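You operate a simulated robot arm through the tools that you are given. There is no shell and no other tool. Be economical: measure what you need, move in short steps, check, and stop when the job is done.

You run a simulated robot arm. Do the job below in one go: nothing can be reset, and whatever is moved stays where it is left.

Task
Clear the first stand's plate vent, then lay the plate beyond the stand.
Fine: clamped while it is worked; steel pin, back in its hole.

Only the result counts: the job must be done as asked and must still hold three seconds after the hand-in. Knocking over, shifting, dropping, spilling or breaking anything else fails it.

Robot
A 7-joint arm with a two-finger parallel gripper, fixed in place. Base frame: the origin is at the foot of the arm, x ahead of it, y to its left, z up; the work surface is at about z = 0. Readings come in m, degrees, newtons and seconds.
With the tool pointing down near the work surface it reaches from about 0.22 to 0.58 m from the base axis. Its first joint turns from -66.0 to 66.0 degrees. Payload 2.5 kg.
The tool frame sits at the grasp point between the pads (the TCP): z along the fingers, y along the line on which they close. The tips reach 0.023 m beyond it. Largest opening 0.094 m; finger width 0.038, thickness 0.01; the body of the gripper, 0.054 by 0.096 m, starts 0.039 m behind the TCP.
Orientation is that of the tool frame in the base frame, as [roll, pitch, yaw] about the fixed x, y, z axes, in that order (R = Rz(yaw) Ry(pitch) Rx(roll)). With the fingers straight down and closing along the base's y, the tool's x points along the base's -x, its y along +y and its z along -z.

Tools
- The arm moves only by the tool jog_arm. Its argument "commands" is text: rows parted by semicolons, each of 6 numbers parted by spaces: the shift along the base's x, y, z in m, then the turn, a rotation vector about the base's x, y, z in degrees. In form: dx dy dz ax ay az; .... A call has 1 to 8 rows; each row shifts and turns the commanded pose from where the row before left it. "fingers" is the closure in counts, from 0 (fully open) to 255 (shut), set as the call begins (left out, the last holds). A row lasts 0.2 s, in which the tool goes at most 0.05 m and 8.6 degrees; a call with a longer step from one row to the next is refused whole, and so is a gripper value outside its range. Where a pose cannot be reached the arm comes as near as it can. A force on the tool above 40 N (or 10 N above the force at the start of the call, whichever is more), or a blocked arm, ends the call early, and 0.2 s more pass. Each finger travels about 0.108 m/s and halts on what it meets, pressing with about 27 N; the grip force reading is that of the motor and also rises with nothing between the fingers. The clock runs only during rows and for 0.2 s after the last one: add rows that do not move to give the fingers time. It gives the time, the measured TCP pose, the force on the tool (base axes), the opening and the grip force at its end, in the units of the frame above (readings bear some noise).
- Cameras (640 x 400 px; columns grow to the right, rows downward): "scene" is fixed at [0.0773, -0.3902, 0.5526]; the picture's right is [1.00, -0.09, 0.00], its down [-0.04, -0.48, -0.88] and it looks along [0.08, 0.87, -0.48] (base axes); focal length 214 px, centre (320, 200). "wrist" rides on the gripper at [-0.039, 0, -0.044] in the tool frame; the picture's right is [0.00, -1.00, 0.00], its down [0.97, 0.00, -0.24] and it looks along [0.24, 0.00, 0.97] (tool axes); focal length 218 px, centre (320, 200). There is no depth. A picture from a camera that has moved, and an enlarged one, comes with that camera's place and axes in the base frame and with its lens.
- snapshot(camera): a new picture of that camera. It takes no simulated time.
- enlarge(camera, box): a new picture of the part [left, top, right, bottom] of that camera's present view, enlarged. It takes no simulated time.
- job_done(): hands the job in; it is judged then, once.

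Work in short steps. Places have to be worked out from the pictures, the camera data and where the tool is seen: move nearer, look again, correct. Check each grasp and each placing, and mend what went wrong. You have 120 turns and 68 pictures in all, those below and enlarged ones among them. Open the gripper and draw the arm clear of the work before you hand the job in, unless the task says otherwise; then end with one line.

The tools are called after "Emit:" as name(argument=value, ...) on one line, values as JSON. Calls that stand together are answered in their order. jog_arm: Moves the arm, as the interface text tells. Its arguments: {"type":"object","properties":{"commands":{"type":"string"},"fingers":{"type":"number"}},"required":["commands"]} The other tools are called the same way: snapshot (camera) takes a picture; enlarge (camera, box) takes an enlarged picture of a part of a camera's view; job_done () hands the job in.

At the start:

```text
time: 0.0
eef_pos: [0.3562, 0.035, 0.4634]
ee_rot: [180.0, -0.1, 179.9]
ft_force: [-0.7, 0.3, -0.7]
grip_width: 0.0938
finger_force: 0.1
```

scene: 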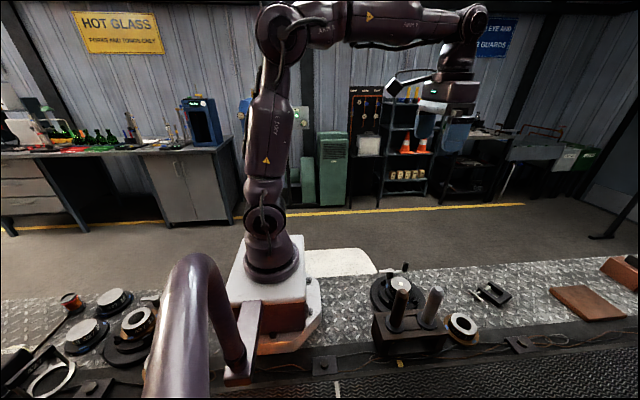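
wrist: 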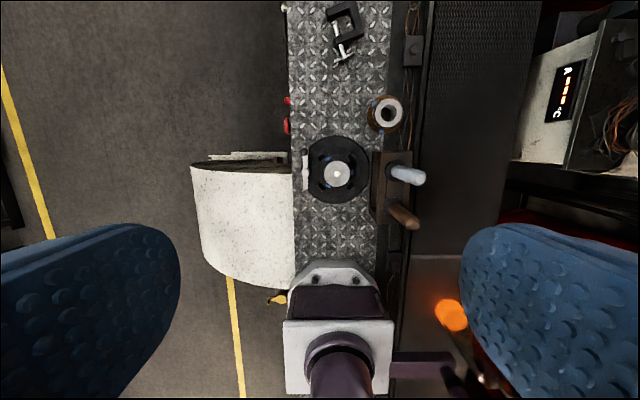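

I start by looking closely at the work area in both views.

Emit:
enlarge(camera="scene", box=[340, 240, 540, 365])

Emit:
enlarge(camera="wrist", box=[260, 0, 460, 260])

Emit:
enlarge(camera="scene", box=[0, 270, 240, 400])

```text
3.20 times, centred on (440, 302) of scene
camera zoom: at [0.0773, -0.3902, 0.5526], right [1.0, -0.09, 0.0], down [-0.04, -0.48, -0.88], along [0.08, 0.87, -0.48], focal length 686 px, centre (-64, -128)
```

zoom: 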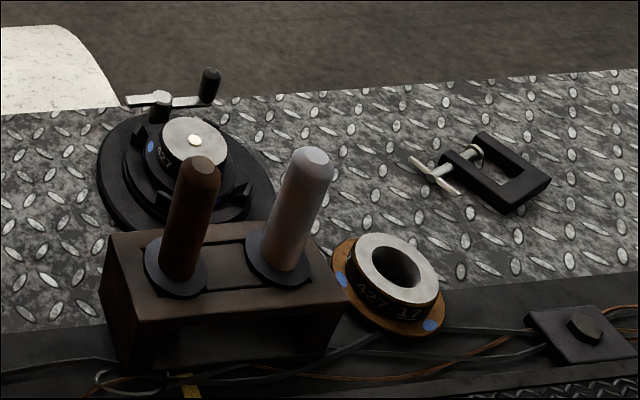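

```text
1.54 times, centred on (360, 130) of wrist
camera zoom: at [0.3953, 0.0346, 0.5078], right [0.0, -1.0, 0.0], down [-0.97, 0.0, 0.24], along [-0.24, 0.0, -0.97], focal length 336 px, centre (258, 308)
```

zoom: 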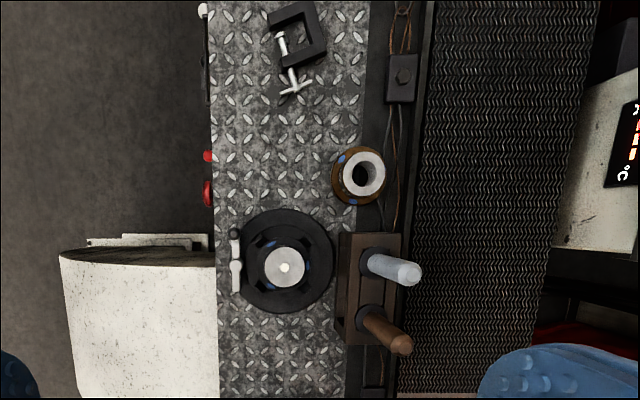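

```text
2.67 times, centred on (120, 335) of scene
camera zoom: at [0.0773, -0.3902, 0.5526], right [1.0, -0.09, 0.0], down [-0.04, -0.48, -0.88], along [0.08, 0.87, -0.48], focal length 572 px, centre (853, -160)
```

zoom: 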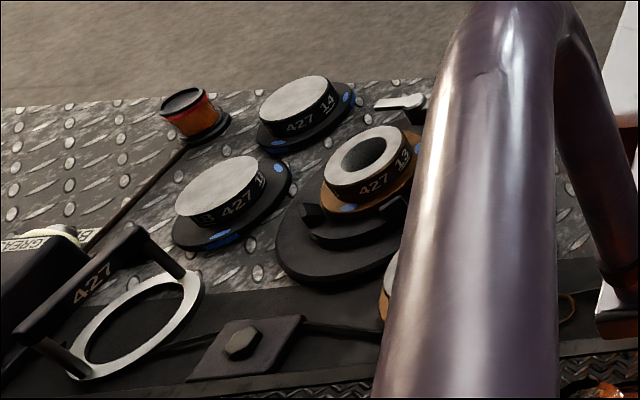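

The stand with its lever clamp is near (0.34, 0.0), with the two-pin rack near (0.32, -0.11). I go lower above them for a closer look.

Emit:
jog_arm(commands="0 -0.01 -0.04 0 0 0;0 -0.01 -0.04 0 0 0;0 -0.015 -0.04 0 0 0;0 -0.015 -0.04 0 0 0;0 0 0 0 0 0", fingers=0)

Emit:
snapshot(camera="wrist")

Emit:
snapshot(camera="scene")

```text
time: 1.2
eef_pos: [0.3554, -0.0141, 0.3034]
ee_rot: [-180.0, 0.0, 179.9]
ft_force: [-0.5, 0.3, -0.6]
grip_width: 0.094
finger_force: 0.0
```

```text
62 pictures are left
camera wrist: at [0.3942, -0.0152, 0.3473], right [0.0, -1.0, 0.0], down [-0.97, 0.0, 0.24], along [-0.24, 0.0, -0.97], focal length 218 px, centre (320, 200)
```

wrist: 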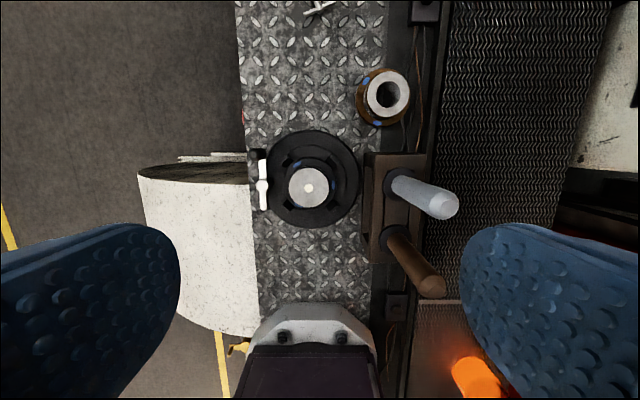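

```text
61 pictures are left
```

scene: 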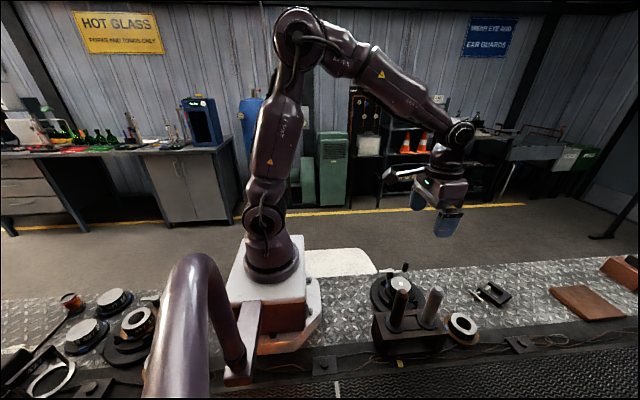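

Emit:
enlarge(camera="wrist", box=[230, 60, 470, 310])

Emit:
enlarge(camera="scene", box=[360, 255, 460, 318])

```text
1.60 times, centred on (350, 185) of wrist
camera zoom: at [0.3942, -0.0152, 0.3473], right [0.0, -1.0, 0.0], down [-0.97, 0.0, 0.24], along [-0.24, 0.0, -0.97], focal length 349 px, centre (272, 224)
```

zoom: 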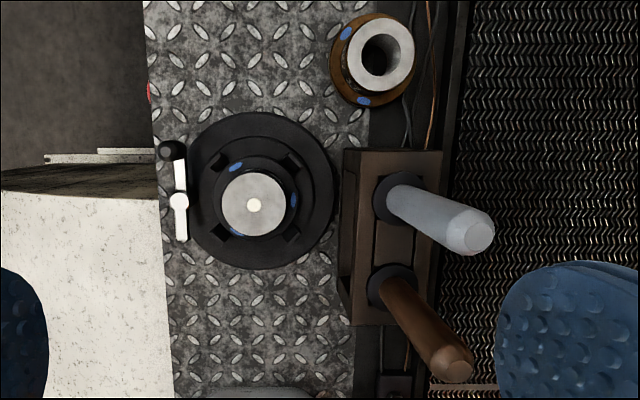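

```text
6.35 times, centred on (410, 286) of scene
camera zoom: at [0.0773, -0.3902, 0.5526], right [1.0, -0.09, 0.0], down [-0.04, -0.48, -0.88], along [0.08, 0.87, -0.48], focal length 1362 px, centre (-251, -349)
```

zoom: 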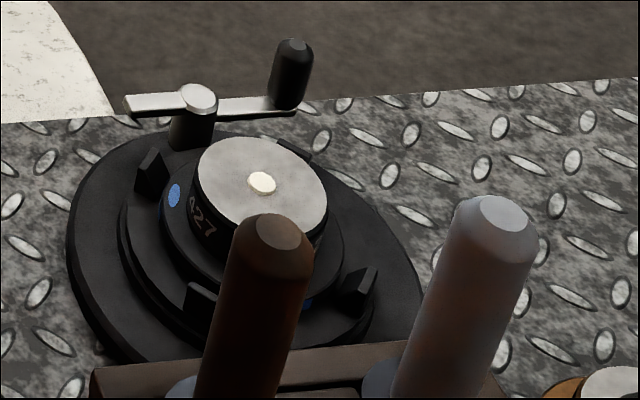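

Vent is at about (0.343, 0, 0.06–0.08), and the steel pin stands near (0.354, -0.103) with its top at about 0.207. I go lower over the stand, clear of the pins, to examine the clamp lever.

Emit:
jog_arm(commands="0 0.015 -0.025 0 0 0;0 0.015 -0.03 0 0 0;0 0.01 -0.03 0 0 0;0 0 -0.02 0 0 0;0 0 0 0 0 0")

Emit:
snapshot(camera="wrist")

Emit:
enlarge(camera="scene", box=[360, 240, 480, 355])

```text
time: 2.4
eef_pos: [0.3558, 0.0262, 0.199]
ee_rot: [180.0, 0.0, 179.9]
ft_force: [0.2, -1.1, -0.1]
grip_width: 0.094
finger_force: 0.0
```

```text
58 pictures are left
camera wrist: at [0.3948, 0.0254, 0.2423], right [0.0, -1.0, 0.0], down [-0.97, 0.0, 0.24], along [-0.24, 0.0, -0.97], focal length 218 px, centre (320, 200)
```

wrist: 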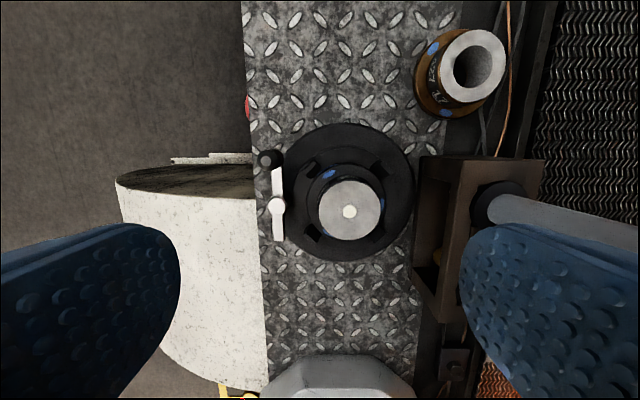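

```text
3.48 times, centred on (420, 298) of scene
camera zoom: at [0.0773, -0.3902, 0.5526], right [1.0, -0.09, 0.0], down [-0.04, -0.48, -0.88], along [0.08, 0.87, -0.48], focal length 746 px, centre (-28, -139)
```

zoom: 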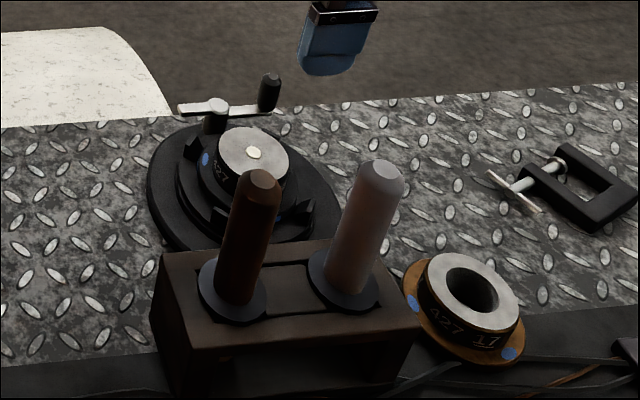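

Emit:
enlarge(camera="wrist", box=[240, 110, 440, 280])

```text
2.35 times, centred on (340, 195) of wrist
camera zoom: at [0.3948, 0.0254, 0.2423], right [0.0, -1.0, 0.0], down [-0.97, 0.0, 0.24], along [-0.24, 0.0, -0.97], focal length 514 px, centre (273, 212)
```

zoom: 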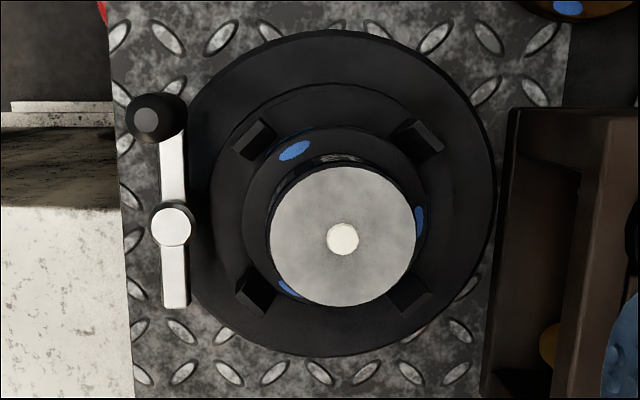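

The lever pivots at about (0.339, 0.066) and its knob is near (0.384, 0.068), top at about 0.07. The bar lies beside the plate, so the clamp is open, and turning the knob outward swings the short dog over the plate's flange. I move over the knob with the fingers half closed.

Emit:
jog_arm(commands="0.014 0.021 0 0 0 0;0.014 0.021 0 0 0 0;0 0 -0.04 0 0 0;0 0 -0.04 0 0 0;0 0 0 0 0 0", fingers=130)

Emit:
snapshot(camera="wrist")

Emit:
enlarge(camera="scene", box=[360, 220, 480, 310])

```text
time: 3.6
eef_pos: [0.3851, 0.0672, 0.1185]
ee_rot: [180.0, 0.0, 179.9]
ft_force: [-0.7, -0.1, 0.0]
grip_width: 0.0462
finger_force: 0.0
```

```text
55 pictures are left
camera wrist: at [0.4235, 0.0671, 0.1629], right [0.0, -1.0, 0.0], down [-0.97, 0.0, 0.24], along [-0.24, 0.0, -0.97], focal length 218 px, centre (320, 200)
```

wrist: 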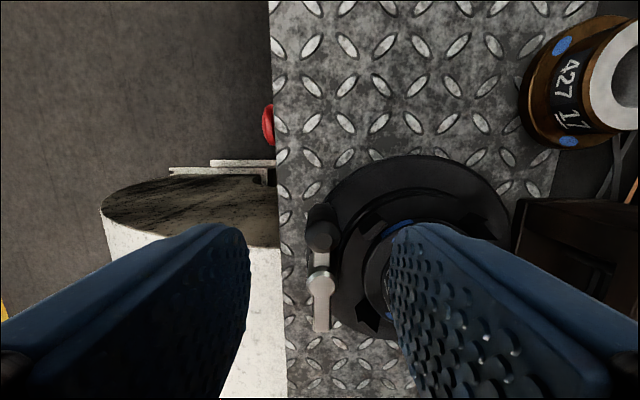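

```text
4.44 times, centred on (420, 265) of scene
camera zoom: at [0.0773, -0.3902, 0.5526], right [1.0, -0.09, 0.0], down [-0.04, -0.48, -0.88], along [0.08, 0.87, -0.48], focal length 953 px, centre (-124, -89)
```

zoom: 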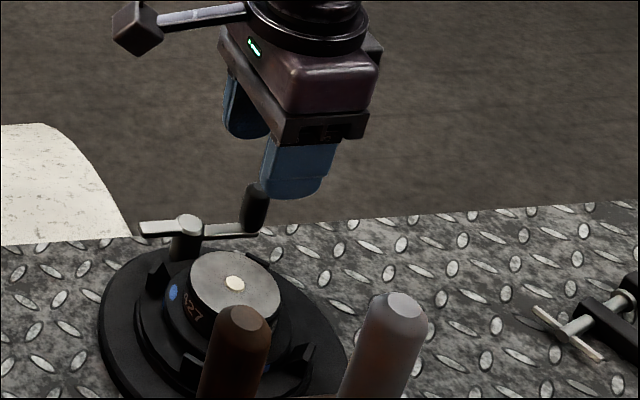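

The knob is centred between the fingers at about (0.381, 0.067). I go down to z = 0.075 and close on it.

Emit:
jog_arm(commands="-0.004 0 -0.025 0 0 0;0 0 -0.018 0 0 0;0 0 0 0 0 0")

Emit:
jog_arm(commands="0 0 0 0 0 0;0 0 0 0 0 0;0 0 0 0 0 0", fingers=230)

Emit:
enlarge(camera="scene", box=[360, 220, 480, 310])

```text
time: 4.4
eef_pos: [0.381, 0.067, 0.0761]
ee_rot: [180.0, 0.0, 179.9]
ft_force: [0.5, 0.7, -0.4]
grip_width: 0.0459
finger_force: 0.1
```

```text
time: 5.2
eef_pos: [0.3797, 0.0664, 0.077]
ee_rot: [-179.9, 0.1, 180.0]
ft_force: [1.9, 0.0, -6.5]
grip_width: 0.0165
finger_force: 45.2
```

```text
4.44 times, centred on (420, 265) of scene
camera zoom: at [0.0773, -0.3902, 0.5526], right [1.0, -0.09, 0.0], down [-0.04, -0.48, -0.88], along [0.08, 0.87, -0.48], focal length 953 px, centre (-124, -89)
```

zoom: 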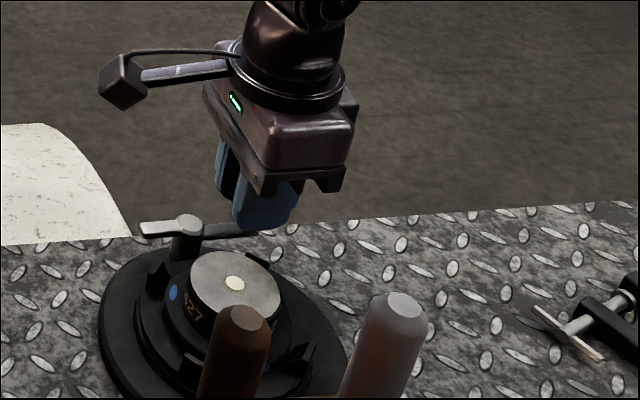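

The knob is gripped at 16.5 mm. I begin swinging it outward (counter-clockwise) about the pivot, turning the tool with it.

Emit:
jog_arm(commands="-0.0004 0.0058 0 0 0 8;-0.0012 0.0056 0 0 0 8;-0.002 0.0055 0 0 0 8;-0.0027 0.0051 0 0 0 8")

Emit:
enlarge(camera="scene", box=[360, 220, 480, 310])

```text
time: 6.2
eef_pos: [0.374, 0.0873, 0.0767]
ee_rot: [-179.9, -0.2, -147.9]
ft_force: [-11.0, -5.1, 13.2]
grip_width: 0.0162
finger_force: 44.8
```

```text
4.44 times, centred on (420, 265) of scene
camera zoom: at [0.0772, -0.3903, 0.5526], right [1.0, -0.09, 0.0], down [-0.04, -0.48, -0.88], along [0.08, 0.87, -0.48], focal length 953 px, centre (-124, -89)
```

zoom: 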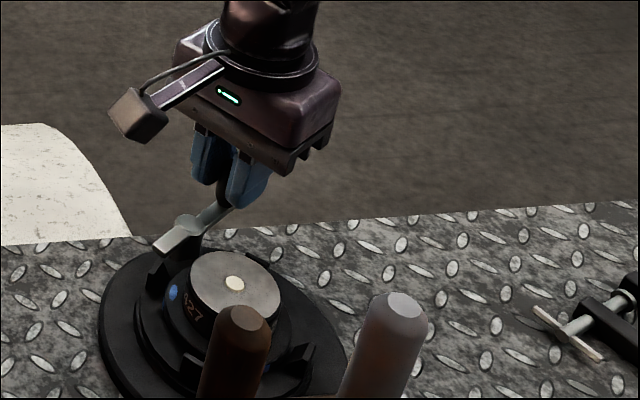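

The lever is turning with the hand and the forces are modest. I carry on along the arc.

Emit:
jog_arm(commands="-0.0034 0.0047 0 0 0 8;-0.004 0.0041 0 0 0 8;-0.0046 0.0036 0 0 0 8;-0.005 0.0029 0 0 0 8")

Emit:
enlarge(camera="scene", box=[360, 220, 480, 310])

```text
time: 7.2
eef_pos: [0.3582, 0.1029, 0.0771]
ee_rot: [-180.0, -0.1, -116.0]
ft_force: [-6.8, -18.3, 15.6]
grip_width: 0.0163
finger_force: 45.2
```

```text
4.44 times, centred on (420, 265) of scene
camera zoom: at [0.0772, -0.3903, 0.5526], right [1.0, -0.09, 0.0], down [-0.04, -0.48, -0.88], along [0.08, 0.87, -0.48], focal length 953 px, centre (-124, -89)
```

zoom: 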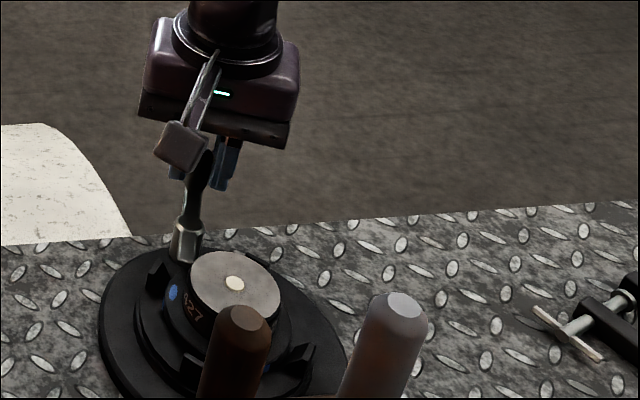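

Emit:
jog_arm(commands="-0.0057 0.0012 0 0 0 8;-0.0055 0.0014 0 0 0 8;-0.0056 0.0006 0 0 0 8;-0.0014 0 0 0 0 2")

Emit:
enlarge(camera="scene", box=[370, 240, 450, 300])

Emit:
snapshot(camera="wrist")

```text
time: 8.2
eef_pos: [0.3405, 0.1058, 0.0761]
ee_rot: [-179.9, 0.0, -90.1]
ft_force: [10.7, -10.1, -15.2]
grip_width: 0.0162
finger_force: 45.4
```

```text
6.67 times, centred on (410, 270) of scene
camera zoom: at [0.0773, -0.3902, 0.5526], right [1.0, -0.09, 0.0], down [-0.04, -0.48, -0.88], along [0.08, 0.87, -0.48], focal length 1430 px, centre (-280, -267)
```

zoom: 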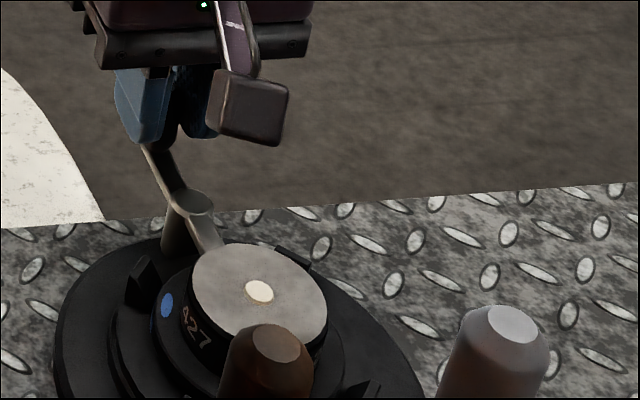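

```text
49 pictures are left
camera wrist: at [0.3397, 0.1459, 0.1199], right [1.0, 0.0, 0.0], down [0.0, -0.97, 0.24], along [0.0, -0.24, -0.97], focal length 218 px, centre (320, 200)
```

wrist: 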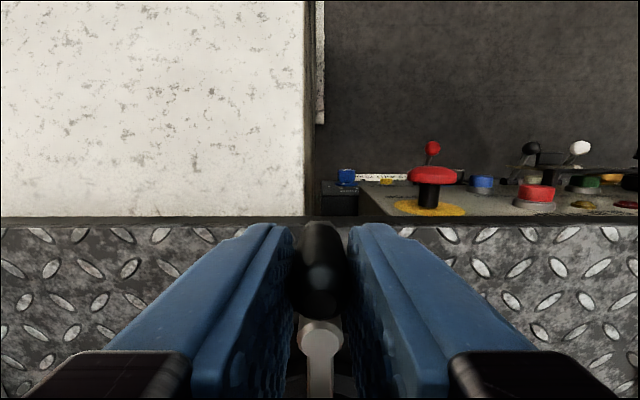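

The lever is at about 90°, with the dog pointing at the plate's centre. I release slowly, lift off and look at it from above.

Emit:
jog_arm(commands="0 0 0 0 0 0;0 0 0 0 0 0", fingers=130)

Emit:
jog_arm(commands="0 0 0.04 0 0 0;0 0 0.04 0 0 0;0 -0.02 0.04 0 0 0;0 -0.03 0 0 0 0;0 -0.03 0 0 0 0;0 0 0 0 0 0")

Emit:
snapshot(camera="wrist")

Emit:
enlarge(camera="scene", box=[370, 240, 450, 300])

```text
time: 8.8
eef_pos: [0.339, 0.1078, 0.0767]
ee_rot: [179.9, -0.1, -90.0]
ft_force: [0.0, 0.9, 0.1]
grip_width: 0.0461
finger_force: 0.1
```

```text
time: 10.2
eef_pos: [0.339, 0.0255, 0.1964]
ee_rot: [180.0, 0.0, -90.1]
ft_force: [0.0, 0.2, -0.5]
grip_width: 0.0463
finger_force: 0.0
```

```text
48 pictures are left
camera wrist: at [0.3386, 0.0652, 0.2401], right [1.0, 0.0, 0.0], down [0.0, -0.97, 0.24], along [0.0, -0.24, -0.97], focal length 218 px, centre (320, 200)
```

wrist: 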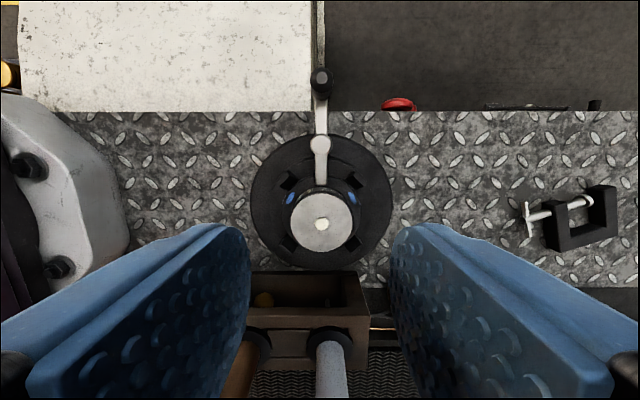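

```text
6.67 times, centred on (410, 270) of scene
camera zoom: at [0.0773, -0.3903, 0.5526], right [1.0, -0.09, 0.0], down [-0.04, -0.48, -0.88], along [0.08, 0.87, -0.48], focal length 1430 px, centre (-280, -267)
```

zoom: 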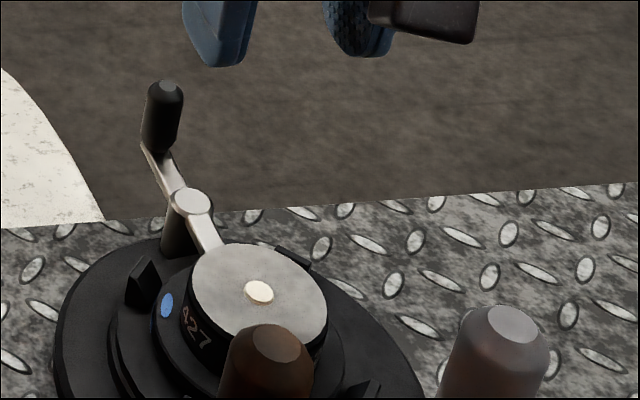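

The clamp is now on: the dog lies over the flange. From the combined views the steel pin stands at about (0.348, -0.117), handle z 0.064–0.182. I move above it and check.

Emit:
jog_arm(commands="0 0 0.045 0 0 0;0.003 -0.045 0 0 0 0;0.003 -0.049 0 0 0 0;0.003 -0.049 0 0 0 0;0 0 0 0 0 0", fingers=110)

Emit:
snapshot(camera="wrist")

Emit:
enlarge(camera="scene", box=[360, 210, 480, 330])

```text
time: 11.4
eef_pos: [0.347, -0.1162, 0.2425]
ee_rot: [179.9, 0.0, -90.1]
ft_force: [-0.1, 0.3, 0.3]
grip_width: 0.0535
finger_force: 0.1
```

```text
46 pictures are left
camera wrist: at [0.3476, -0.0776, 0.2854], right [1.0, 0.0, 0.0], down [0.0, -0.97, 0.24], along [0.0, -0.24, -0.97], focal length 218 px, centre (320, 200)
```

wrist: 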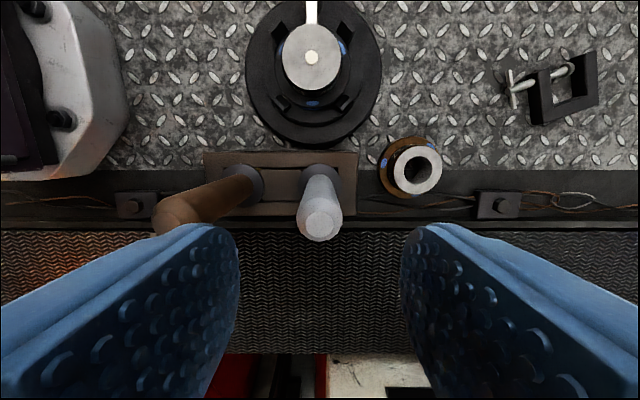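

```text
3.33 times, centred on (420, 270) of scene
camera zoom: at [0.0773, -0.3903, 0.5526], right [1.0, -0.09, 0.0], down [-0.04, -0.48, -0.88], along [0.08, 0.87, -0.48], focal length 715 px, centre (-13, -33)
```

zoom: 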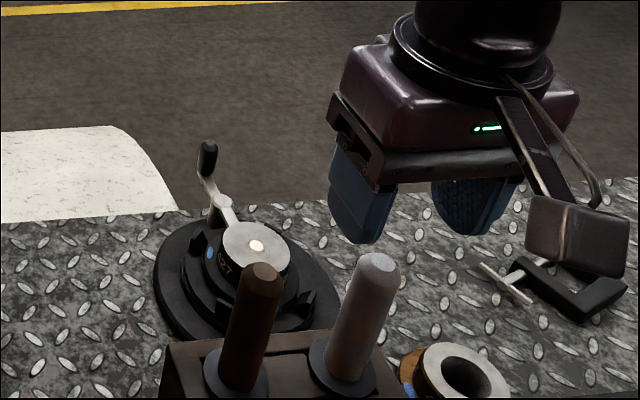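

The pin top is centred at (0.348, -0.117). I go down to z = 0.15 and close on the handle.

Emit:
jog_arm(commands="0.0007 -0.001 -0.032 0 0 0;0 0 -0.03 0 0 0;0 0 -0.03 0 0 0;0 0 0 0 0 0")

Emit:
jog_arm(commands="0 0 0 0 0 0;0 0 0 0 0 0;0 0 0 0 0 0", fingers=255)

Emit:
enlarge(camera="scene", box=[360, 240, 480, 360])

```text
time: 12.4
eef_pos: [0.3503, -0.1182, 0.1486]
ee_rot: [179.9, 0.0, -90.1]
ft_force: [-1.0, -0.1, -0.8]
grip_width: 0.0536
finger_force: 0.0
```

```text
time: 13.2
eef_pos: [0.3486, -0.1165, 0.1507]
ee_rot: [-179.9, 0.1, -90.1]
ft_force: [-0.2, 0.5, -0.6]
grip_width: 0.024
finger_force: 27.1
```

```text
3.33 times, centred on (420, 300) of scene
camera zoom: at [0.0773, -0.3902, 0.5526], right [1.0, -0.09, 0.0], down [-0.04, -0.48, -0.88], along [0.08, 0.87, -0.48], focal length 715 px, centre (-13, -133)
```

zoom: 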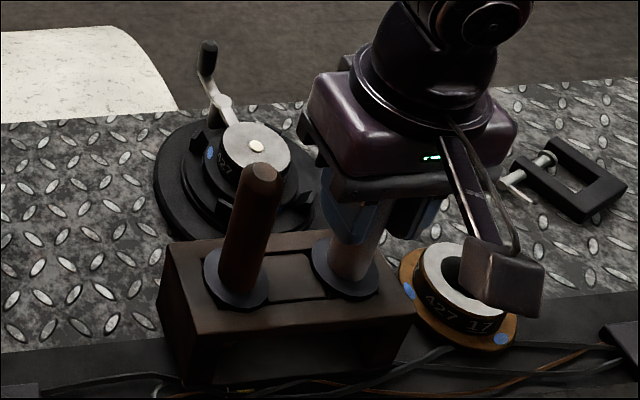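

Gripped at 24 mm with no side load. I lift it straight up and look at the shank.

Emit:
jog_arm(commands="0 0 0.02 0 0 0;0 0 0.03 0 0 0;0 0 0.03 0 0 0;0 0 0.03 0 0 0;0 0 0 0 0 0")

Emit:
enlarge(camera="scene", box=[360, 200, 500, 350])

Emit:
snapshot(camera="wrist")

```text
time: 14.4
eef_pos: [0.3489, -0.1181, 0.2598]
ee_rot: [-179.9, -0.1, -90.2]
ft_force: [0.8, 0.9, -0.8]
grip_width: 0.0237
finger_force: 26.8
```

```text
2.67 times, centred on (430, 275) of scene
camera zoom: at [0.0773, -0.3902, 0.5526], right [1.0, -0.09, 0.0], down [-0.04, -0.48, -0.88], along [0.08, 0.87, -0.48], focal length 572 px, centre (27, 0)
```

zoom: 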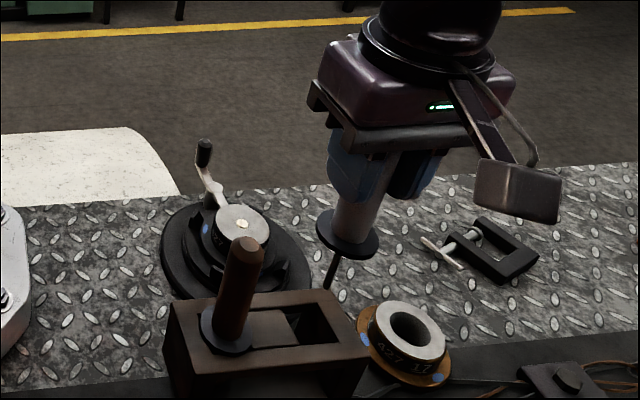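

```text
42 pictures are left
camera wrist: at [0.3486, -0.0785, 0.3033], right [1.0, 0.0, 0.0], down [0.0, -0.97, 0.24], along [0.0, -0.24, -0.97], focal length 218 px, centre (320, 200)
```

wrist: 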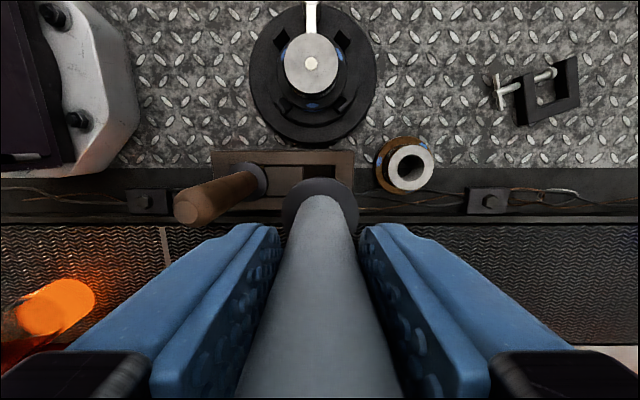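

The thin shank hangs about 45 mm below the collar. I carry it over the vent at (0.3395, 0), staying high, and then look.

Emit:
jog_arm(commands="-0.003 0.04 0 0 0 0;-0.003 0.04 0 0 0 0;-0.0034 0.0375 0 0 0 0;0 0 -0.02 0 0 0;0 0 0 0 0 0")

Emit:
enlarge(camera="scene", box=[360, 215, 460, 305])

Emit:
snapshot(camera="wrist")

```text
time: 15.6
eef_pos: [0.3381, 0.0011, 0.238]
ee_rot: [-180.0, -0.1, -90.1]
ft_force: [-0.6, -1.1, -0.1]
grip_width: 0.0237
finger_force: 27.2
```

```text
4.44 times, centred on (410, 260) of scene
camera zoom: at [0.0773, -0.3902, 0.5526], right [1.0, -0.09, 0.0], down [-0.04, -0.48, -0.88], along [0.08, 0.87, -0.48], focal length 953 px, centre (-80, -67)
```

zoom: 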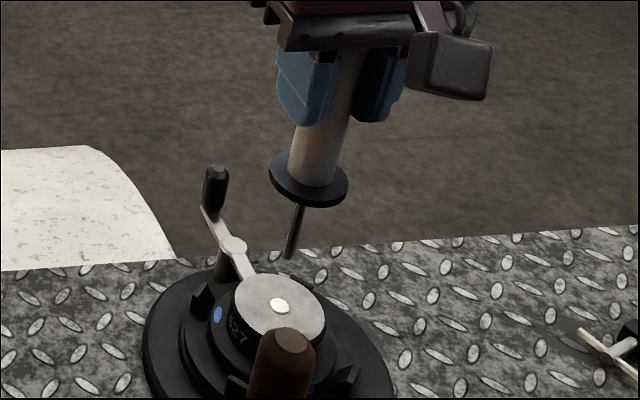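

```text
40 pictures are left
camera wrist: at [0.3388, 0.0398, 0.2823], right [1.0, 0.0, 0.0], down [0.0, -0.97, 0.24], along [0.0, -0.24, -0.97], focal length 218 px, centre (320, 200)
```

wrist: 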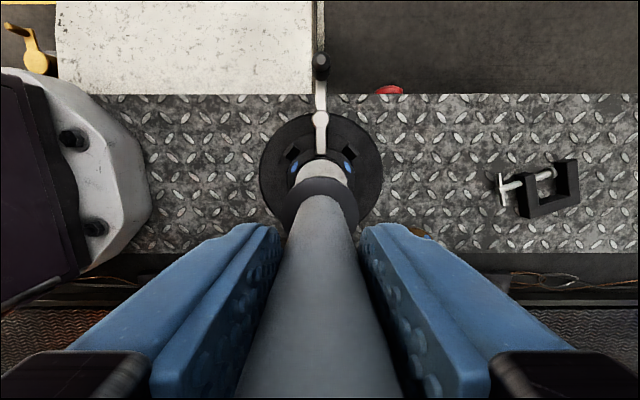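

The tip is at about z = 0.10 above the vent, with perhaps a 2 mm error in x. I lower to just above the plate and compare closely.

Emit:
jog_arm(commands="0.001 0 -0.015 0 0 0;0 0 -0.012 0 0 0;0 0 0 0 0 0")

Emit:
enlarge(camera="scene", box=[385, 245, 435, 285])

Emit:
enlarge(camera="wrist", box=[270, 80, 370, 240])

```text
time: 16.4
eef_pos: [0.3402, 0.0009, 0.2119]
ee_rot: [180.0, 0.0, -90.2]
ft_force: [0.7, 0.0, -0.7]
grip_width: 0.0239
finger_force: 27.0
```

```text
10.00 times, centred on (410, 265) of scene
camera zoom: at [0.0773, -0.3902, 0.5526], right [1.0, -0.09, 0.0], down [-0.04, -0.48, -0.88], along [0.08, 0.87, -0.48], focal length 2145 px, centre (-580, -450)
```

zoom: 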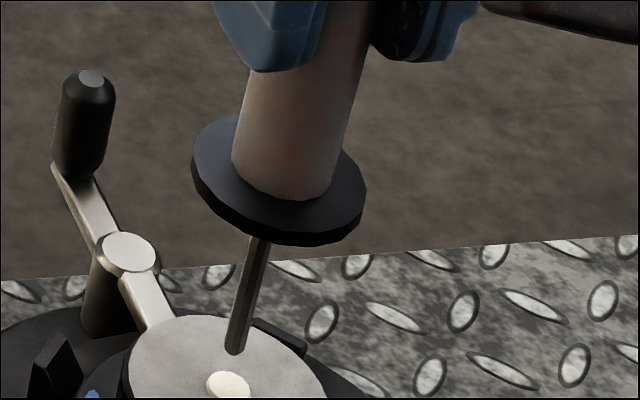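

```text
2.50 times, centred on (320, 160) of wrist
camera zoom: at [0.3399, 0.0395, 0.2553], right [1.0, 0.0, 0.0], down [0.0, -0.97, 0.24], along [0.0, -0.24, -0.97], focal length 546 px, centre (320, 300)
```

zoom: 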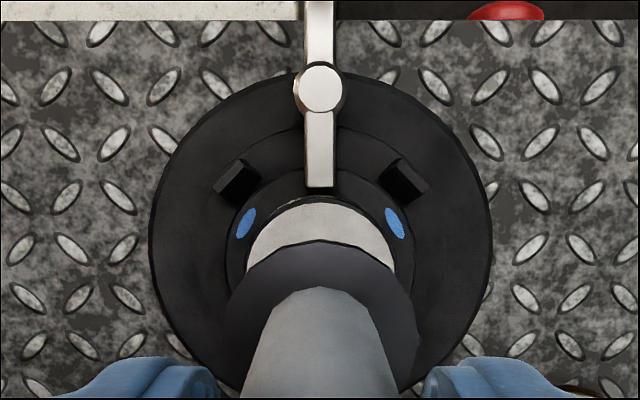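

Tip and vent line up to within about 1 mm, and the vent's about 11 mm across against a 5.5 mm shank. I push down in small steps.

Emit:
jog_arm(commands="0.0005 -0.0008 -0.008 0 0 0;0 0 -0.008 0 0 0;0 0 -0.006 0 0 0;0 0 0 0 0 0")

Emit:
enlarge(camera="scene", box=[385, 250, 435, 290])

```text
time: 17.2
eef_pos: [0.3419, 0.0003, 0.1947]
ee_rot: [180.0, -0.1, -90.1]
ft_force: [-4.5, 0.2, 9.0]
grip_width: 0.0237
finger_force: 27.0
stopped in row 4: the force on the tool passed its limit (the readings are from after the stop); the commanded pose is now the measured one
```

```text
10.00 times, centred on (410, 270) of scene
camera zoom: at [0.0772, -0.3902, 0.5526], right [1.0, -0.09, 0.0], down [-0.04, -0.48, -0.88], along [0.08, 0.87, -0.48], focal length 2145 px, centre (-580, -500)
```

zoom: 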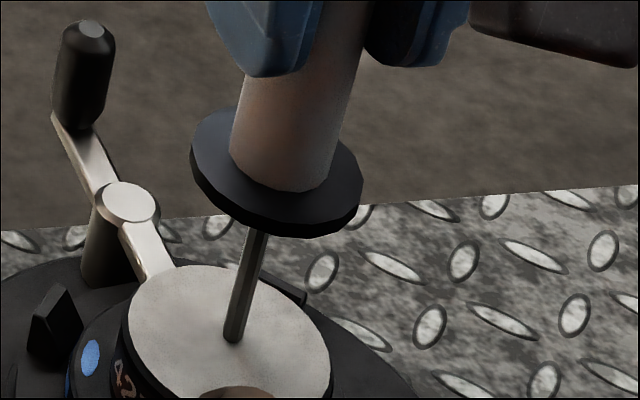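

The call stopped at 9 N as the tip reached the plug. I look more closely at it.

Emit:
enlarge(camera="scene", box=[397, 275, 419, 291])

```text
16.00 times, centred on (408, 283) of scene
camera zoom: at [0.0772, -0.3902, 0.5526], right [1.0, -0.09, 0.0], down [-0.04, -0.48, -0.88], along [0.08, 0.87, -0.48], focal length 3432 px, centre (-1088, -1128)
```

zoom: 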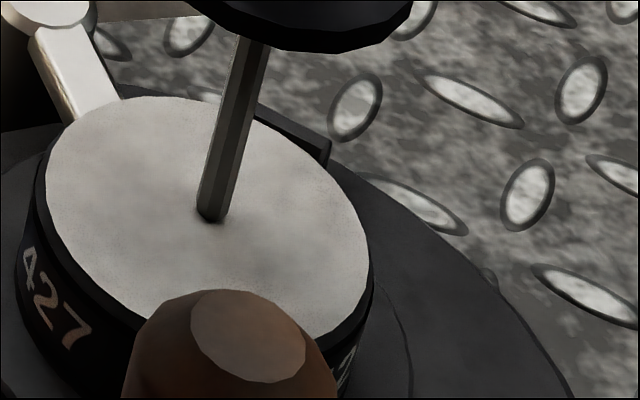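

The plug's head has gone and the tip stands in a hole scarcely wider than the shank. I press on gently and watch the side forces.

Emit:
jog_arm(commands="0 0 -0.003 0 0 0;0 0 -0.003 0 0 0;0 0 0 0 0 0")

```text
time: 17.6
eef_pos: [0.3424, -0.0015, 0.1948]
ee_rot: [-179.8, -0.3, -90.1]
ft_force: [-3.8, 0.0, 9.1]
grip_width: 0.024
finger_force: 26.9
stopped in row 1: the force on the tool passed its limit (the readings are from after the stop); the commanded pose is now the measured one
```

It's blocked: the bead is gone, but the tip may be resting on the rim of a smaller hole. I raise it a little to see the vent.

Emit:
jog_arm(commands="0 0 0.012 0 0 0;0 0 0.012 0 0 0;0 0 0 0 0 0")

Emit:
enlarge(camera="scene", box=[393, 269, 419, 289])

```text
time: 18.4
eef_pos: [0.3415, 0.0, 0.2178]
ee_rot: [-179.8, -0.2, -90.0]
ft_force: [0.0, -0.4, -0.3]
grip_width: 0.0237
finger_force: 27.5
```

```text
16.00 times, centred on (406, 279) of scene
camera zoom: at [0.0773, -0.3902, 0.5526], right [1.0, -0.09, 0.0], down [-0.04, -0.48, -0.88], along [0.08, 0.87, -0.48], focal length 3432 px, centre (-1056, -1064)
```

zoom: 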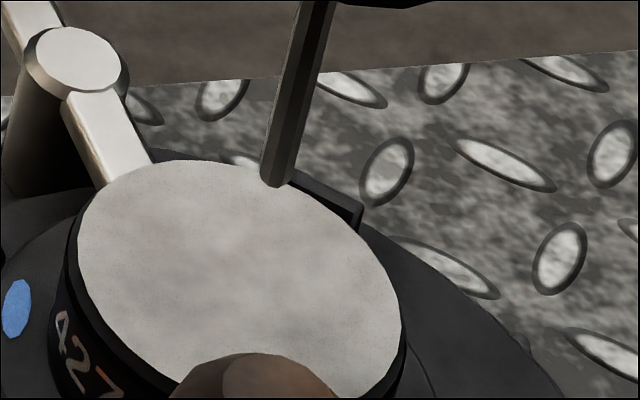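

The bead is gone and I see no open hole from here. I move the pin back in -y, high, so that the wrist camera sees the plate top.

Emit:
jog_arm(commands="0 0 0.03 0 0 0;0 -0.03 0 0 0 0;0 -0.03 0 0 0 0;0 0 0 0 0 0")

Emit:
snapshot(camera="wrist")

Emit:
enlarge(camera="wrist", box=[270, 80, 370, 160])

```text
time: 19.4
eef_pos: [0.3406, -0.0616, 0.2478]
ee_rot: [-179.8, -0.2, -89.8]
ft_force: [-0.5, -0.7, -0.2]
grip_width: 0.0237
finger_force: 27.2
```

```text
34 pictures are left
camera wrist: at [0.3411, -0.0223, 0.291], right [1.0, 0.0, 0.0], down [0.0, -0.97, 0.24], along [0.0, -0.24, -0.97], focal length 218 px, centre (320, 200)
```

wrist: 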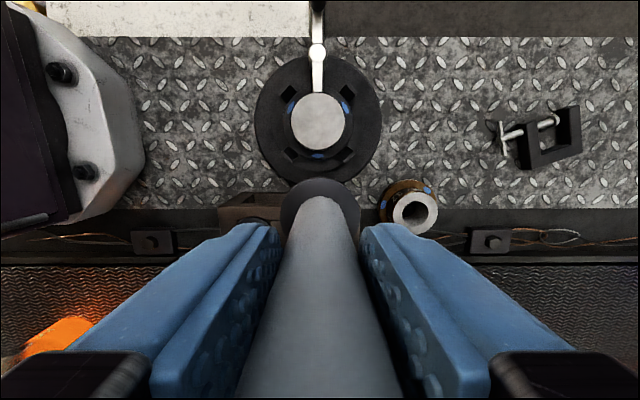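

```text
5.00 times, centred on (320, 120) of wrist
camera zoom: at [0.3411, -0.0223, 0.291], right [1.0, 0.0, 0.0], down [0.0, -0.97, 0.24], along [0.0, -0.24, -0.97], focal length 1091 px, centre (320, 600)
```

zoom: 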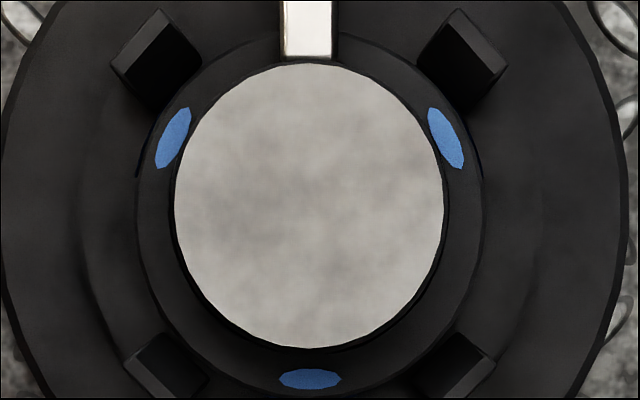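

The plate top is clean, so the vent has been cleared while clamped. Now the pin goes back: I move above its hole at (0.3485, -0.117).

Emit:
jog_arm(commands="0.004 -0.028 0.01 0 0 0;0.0035 -0.0275 0 0 0 0;0 0 0 0 0 0;0 0 0 0 0 0")

Emit:
enlarge(camera="scene", box=[370, 250, 460, 350])

```text
time: 20.4
eef_pos: [0.3481, -0.118, 0.2579]
ee_rot: [-179.8, -0.3, -90.1]
ft_force: [0.7, 0.1, -1.2]
grip_width: 0.024
finger_force: 26.9
```

```text
4.00 times, centred on (415, 300) of scene
camera zoom: at [0.0773, -0.3902, 0.5526], right [1.0, -0.09, 0.0], down [-0.04, -0.48, -0.88], along [0.08, 0.87, -0.48], focal length 858 px, centre (-60, -200)
```

zoom: 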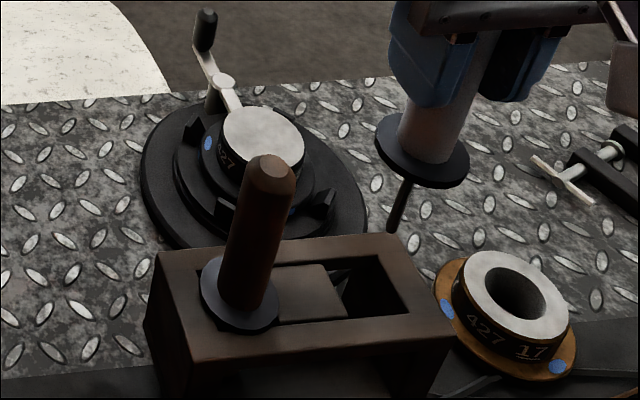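

The hole is a wide square opening, so the old grip position gives ample margin. I lower back to the original height.

Emit:
jog_arm(commands="0.0005 0.0005 -0.03 0 0 0;0 0 -0.03 0 0 0;0 0 -0.03 0 0 0;0 0 -0.012 0 0 0;0 0 0 0 0 0")

Emit:
enlarge(camera="scene", box=[370, 250, 460, 350])

```text
time: 21.6
eef_pos: [0.3502, -0.1156, 0.1546]
ee_rot: [-179.8, -0.2, -90.1]
ft_force: [-0.4, 1.0, -0.2]
grip_width: 0.0238
finger_force: 27.2
```

```text
4.00 times, centred on (415, 300) of scene
camera zoom: at [0.0773, -0.3902, 0.5526], right [1.0, -0.09, 0.0], down [-0.04, -0.48, -0.88], along [0.08, 0.87, -0.48], focal length 858 px, centre (-60, -200)
```

zoom: 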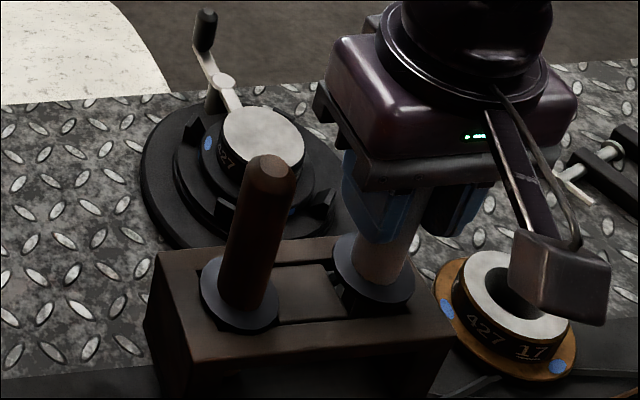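

Emit:
jog_arm(commands="-0.0012 -0.0005 -0.002 0 0 0;0 0 -0.002 0 0 0;0 0 0 0 0 0")

Emit:
enlarge(camera="scene", box=[400, 285, 460, 335])

```text
time: 22.4
eef_pos: [0.348, -0.1153, 0.1521]
ee_rot: [-179.8, -0.2, -90.1]
ft_force: [-0.3, 0.2, -1.6]
grip_width: 0.0237
finger_force: 27.1
```

```text
8.00 times, centred on (430, 310) of scene
camera zoom: at [0.0773, -0.3902, 0.5526], right [1.0, -0.09, 0.0], down [-0.04, -0.48, -0.88], along [0.08, 0.87, -0.48], focal length 1716 px, centre (-560, -680)
```

zoom: 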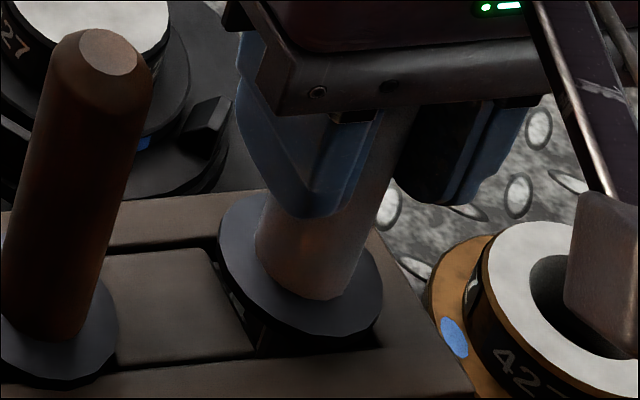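

The collar sits about 2 px higher than at first, so the pin slipped up a few mm in the grip when it was pressed. I correct y slightly and lower on until it meets the rack.

Emit:
jog_arm(commands="0 -0.0015 -0.002 0 0 0;0 0 -0.002 0 0 0;0 0 0 0 0 0")

Emit:
enlarge(camera="scene", box=[400, 285, 460, 335])

```text
time: 23.2
eef_pos: [0.3484, -0.1183, 0.1483]
ee_rot: [-179.8, -0.2, -90.1]
ft_force: [0.4, 0.1, -1.5]
grip_width: 0.0241
finger_force: 27.0
```

```text
8.00 times, centred on (430, 310) of scene
camera zoom: at [0.0773, -0.3902, 0.5526], right [1.0, -0.09, 0.0], down [-0.04, -0.48, -0.88], along [0.08, 0.87, -0.48], focal length 1716 px, centre (-560, -680)
```

zoom: 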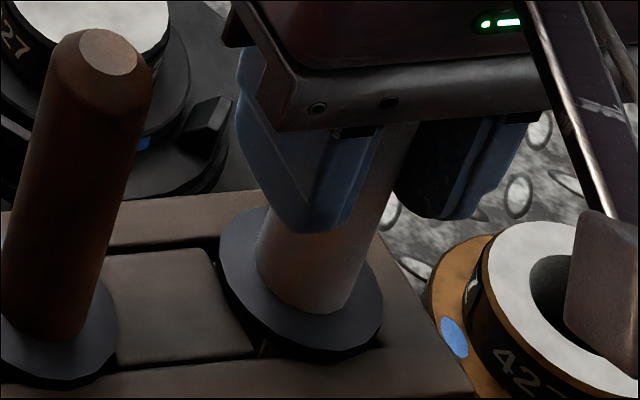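

Emit:
jog_arm(commands="0 0 -0.0015 0 0 0;0 0 -0.0015 0 0 0;0 0 0 0 0 0")

```text
time: 24.0
eef_pos: [0.3493, -0.1175, 0.1455]
ee_rot: [-179.7, -0.2, -90.1]
ft_force: [-5.9, 1.7, 20.3]
grip_width: 0.0235
finger_force: 26.7
```

Contact at 20 N: the collar is seated on the rack. I release, then rise straight up.

Emit:
jog_arm(commands="0 0 0.001 0 0 0;0 0 0 0 0 0")

Emit:
jog_arm(commands="0 0 0 0 0 0;0 0 0 0 0 0;0 0 0.03 0 0 0;0 0 0.03 0 0 0;0 0 0.035 0 0 0;0 0 0 0 0 0", fingers=110)

Emit:
enlarge(camera="scene", box=[360, 240, 480, 355])

```text
time: 24.6
eef_pos: [0.3487, -0.1166, 0.1456]
ee_rot: [-179.7, -0.2, -89.9]
ft_force: [-0.9, 1.5, 9.3]
grip_width: 0.0239
finger_force: 27.1
```

```text
time: 26.0
eef_pos: [0.3487, -0.1178, 0.2417]
ee_rot: [-179.8, -0.2, -90.0]
ft_force: [-1.4, 0.2, -0.4]
grip_width: 0.0533
finger_force: 0.1
```

```text
3.48 times, centred on (420, 298) of scene
camera zoom: at [0.0773, -0.3902, 0.5526], right [1.0, -0.09, 0.0], down [-0.04, -0.48, -0.88], along [0.08, 0.87, -0.48], focal length 746 px, centre (-28, -139)
```

zoom: 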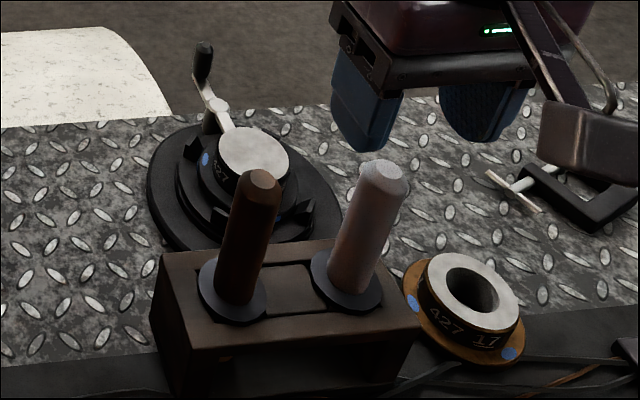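

The pin stands as it did before. Next is the clamp: I go back over the knob at (0.339, 0.1075), high above everything.

Emit:
jog_arm(commands="-0.002 0.045 0 0 0 0;-0.002 0.045 0 0 0 0;-0.002 0.045 0 0 0 0;-0.002 0.045 0 0 0 0;-0.0017 0.045 0 0 0 0;0 0 -0.045 0 0 0;0 0 -0.045 0 0 0;0 0 0 0 0 0", fingers=130)

Emit:
snapshot(camera="wrist")

```text
time: 27.8
eef_pos: [0.3392, 0.1074, 0.1516]
ee_rot: [-179.7, -0.2, -90.1]
ft_force: [-0.2, 1.3, 0.9]
grip_width: 0.046
finger_force: 0.0
```

```text
27 pictures are left
camera wrist: at [0.3392, 0.1477, 0.1948], right [1.0, 0.0, 0.0], down [0.0, -0.97, 0.24], along [0.0, -0.24, -0.97], focal length 218 px, centre (320, 200)
```

wrist: 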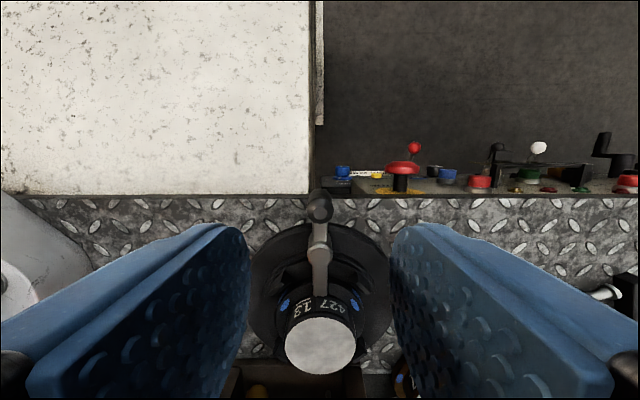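

The knob is centred. I go down and grip it.

Emit:
jog_arm(commands="0 0 -0.04 0 0 0;0 0 -0.034 0 0 0;0 0 0 0 0 0")

Emit:
jog_arm(commands="0 0 0 0 0 0;0 0 0 0 0 0;0 0 0 0 0 0", fingers=230)

```text
time: 28.6
eef_pos: [0.3385, 0.1069, 0.0765]
ee_rot: [-179.8, -0.1, -90.0]
ft_force: [0.2, -0.3, -0.7]
grip_width: 0.0459
finger_force: 0.0
```

```text
time: 29.4
eef_pos: [0.3386, 0.1068, 0.0785]
ee_rot: [-179.6, -0.1, -90.1]
ft_force: [17.7, 1.7, -15.1]
grip_width: 0.0165
finger_force: 45.8
```

Emit:
jog_arm(commands="0.0057 -0.0004 0 0 0 -8;0.0056 -0.0012 0 0 0 -8;0.0054 -0.0019 0 0 0 -8;0.005 -0.0027 0 0 0 -8")

Emit:
jog_arm(commands="0.0047 -0.0034 0 0 0 -8;0.0041 -0.004 0 0 0 -8;0.0035 -0.0045 0 0 0 -8;0.0029 -0.0049 0 0 0 -8")

Emit:
enlarge(camera="scene", box=[360, 220, 480, 310])

```text
time: 30.4
eef_pos: [0.3616, 0.1024, 0.0781]
ee_rot: [-179.7, -0.1, -122.2]
ft_force: [-7.3, 9.7, 22.3]
grip_width: 0.0164
finger_force: 44.8
```

```text
time: 31.4
eef_pos: [0.3783, 0.0848, 0.0777]
ee_rot: [-179.8, 0.1, -154.1]
ft_force: [0.1, 12.9, 26.0]
grip_width: 0.0163
finger_force: 45.4
```

```text
4.44 times, centred on (420, 265) of scene
camera zoom: at [0.0772, -0.3903, 0.5526], right [1.0, -0.09, 0.0], down [-0.04, -0.48, -0.88], along [0.08, 0.87, -0.48], focal length 953 px, centre (-124, -89)
```

zoom: 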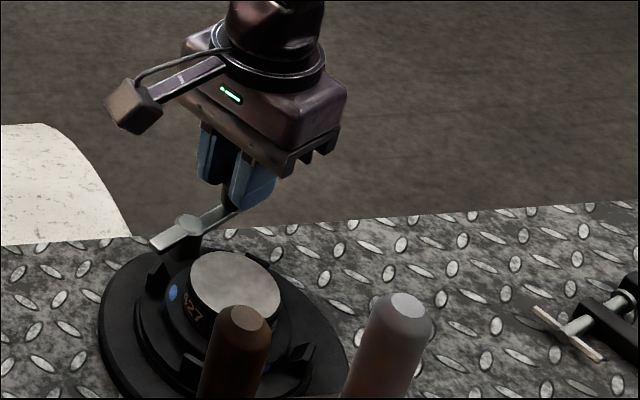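

Emit:
jog_arm(commands="0.0021 -0.0053 0 0 0 -8;0.0014 -0.0056 0 0 0 -8;0.0005 -0.0057 0 0 0 -8;0.0001 -0.0014 0 0 0 -2")

Emit:
jog_arm(commands="0 0 0 0 0 0;0 0 0 0 0 0", fingers=130)

Emit:
jog_arm(commands="0 0 0.04 0 0 0;0 0 0.04 0 0 0;0 -0.02 0.03 0 0 0;-0.02 -0.02 0.01 0 0 0;-0.02 -0.025 0 0 0 0;0 0 0 0 0 0")

Emit:
snapshot(camera="wrist")

Emit:
enlarge(camera="scene", box=[370, 240, 450, 300])

```text
time: 32.4
eef_pos: [0.382, 0.0666, 0.0782]
ee_rot: [-179.7, 0.2, 179.9]
ft_force: [8.2, 9.3, 20.0]
grip_width: 0.0163
finger_force: 44.8
```

```text
time: 33.0
eef_pos: [0.3794, 0.0661, 0.0762]
ee_rot: [-179.7, -0.5, 179.9]
ft_force: [0.4, -0.2, 0.1]
grip_width: 0.046
finger_force: 0.1
```

```text
time: 34.4
eef_pos: [0.3399, 0.0016, 0.1963]
ee_rot: [-179.8, -0.2, 180.0]
ft_force: [-0.2, -0.7, 0.3]
grip_width: 0.0461
finger_force: 0.0
```

```text
25 pictures are left
camera wrist: at [0.3782, 0.0017, 0.2402], right [0.0, -1.0, 0.0], down [-0.97, 0.0, 0.24], along [-0.24, 0.0, -0.97], focal length 218 px, centre (320, 200)
```

wrist: 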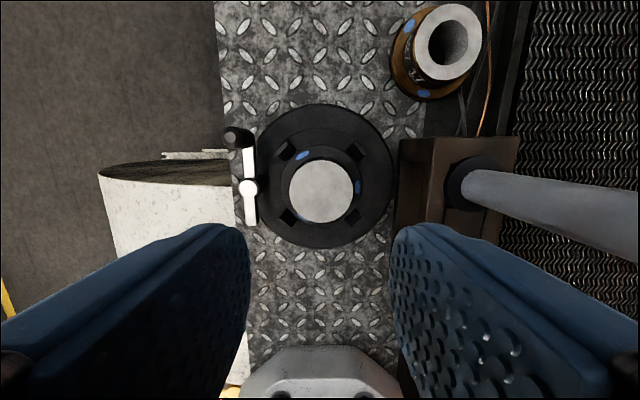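

```text
6.67 times, centred on (410, 270) of scene
camera zoom: at [0.0773, -0.3902, 0.5526], right [1.0, -0.09, 0.0], down [-0.04, -0.48, -0.88], along [0.08, 0.87, -0.48], focal length 1430 px, centre (-280, -267)
```

zoom: 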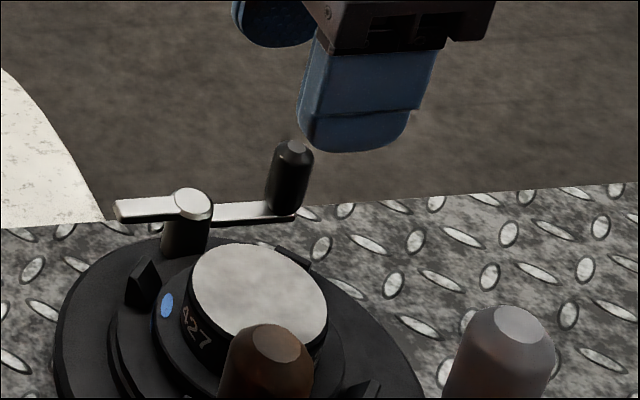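

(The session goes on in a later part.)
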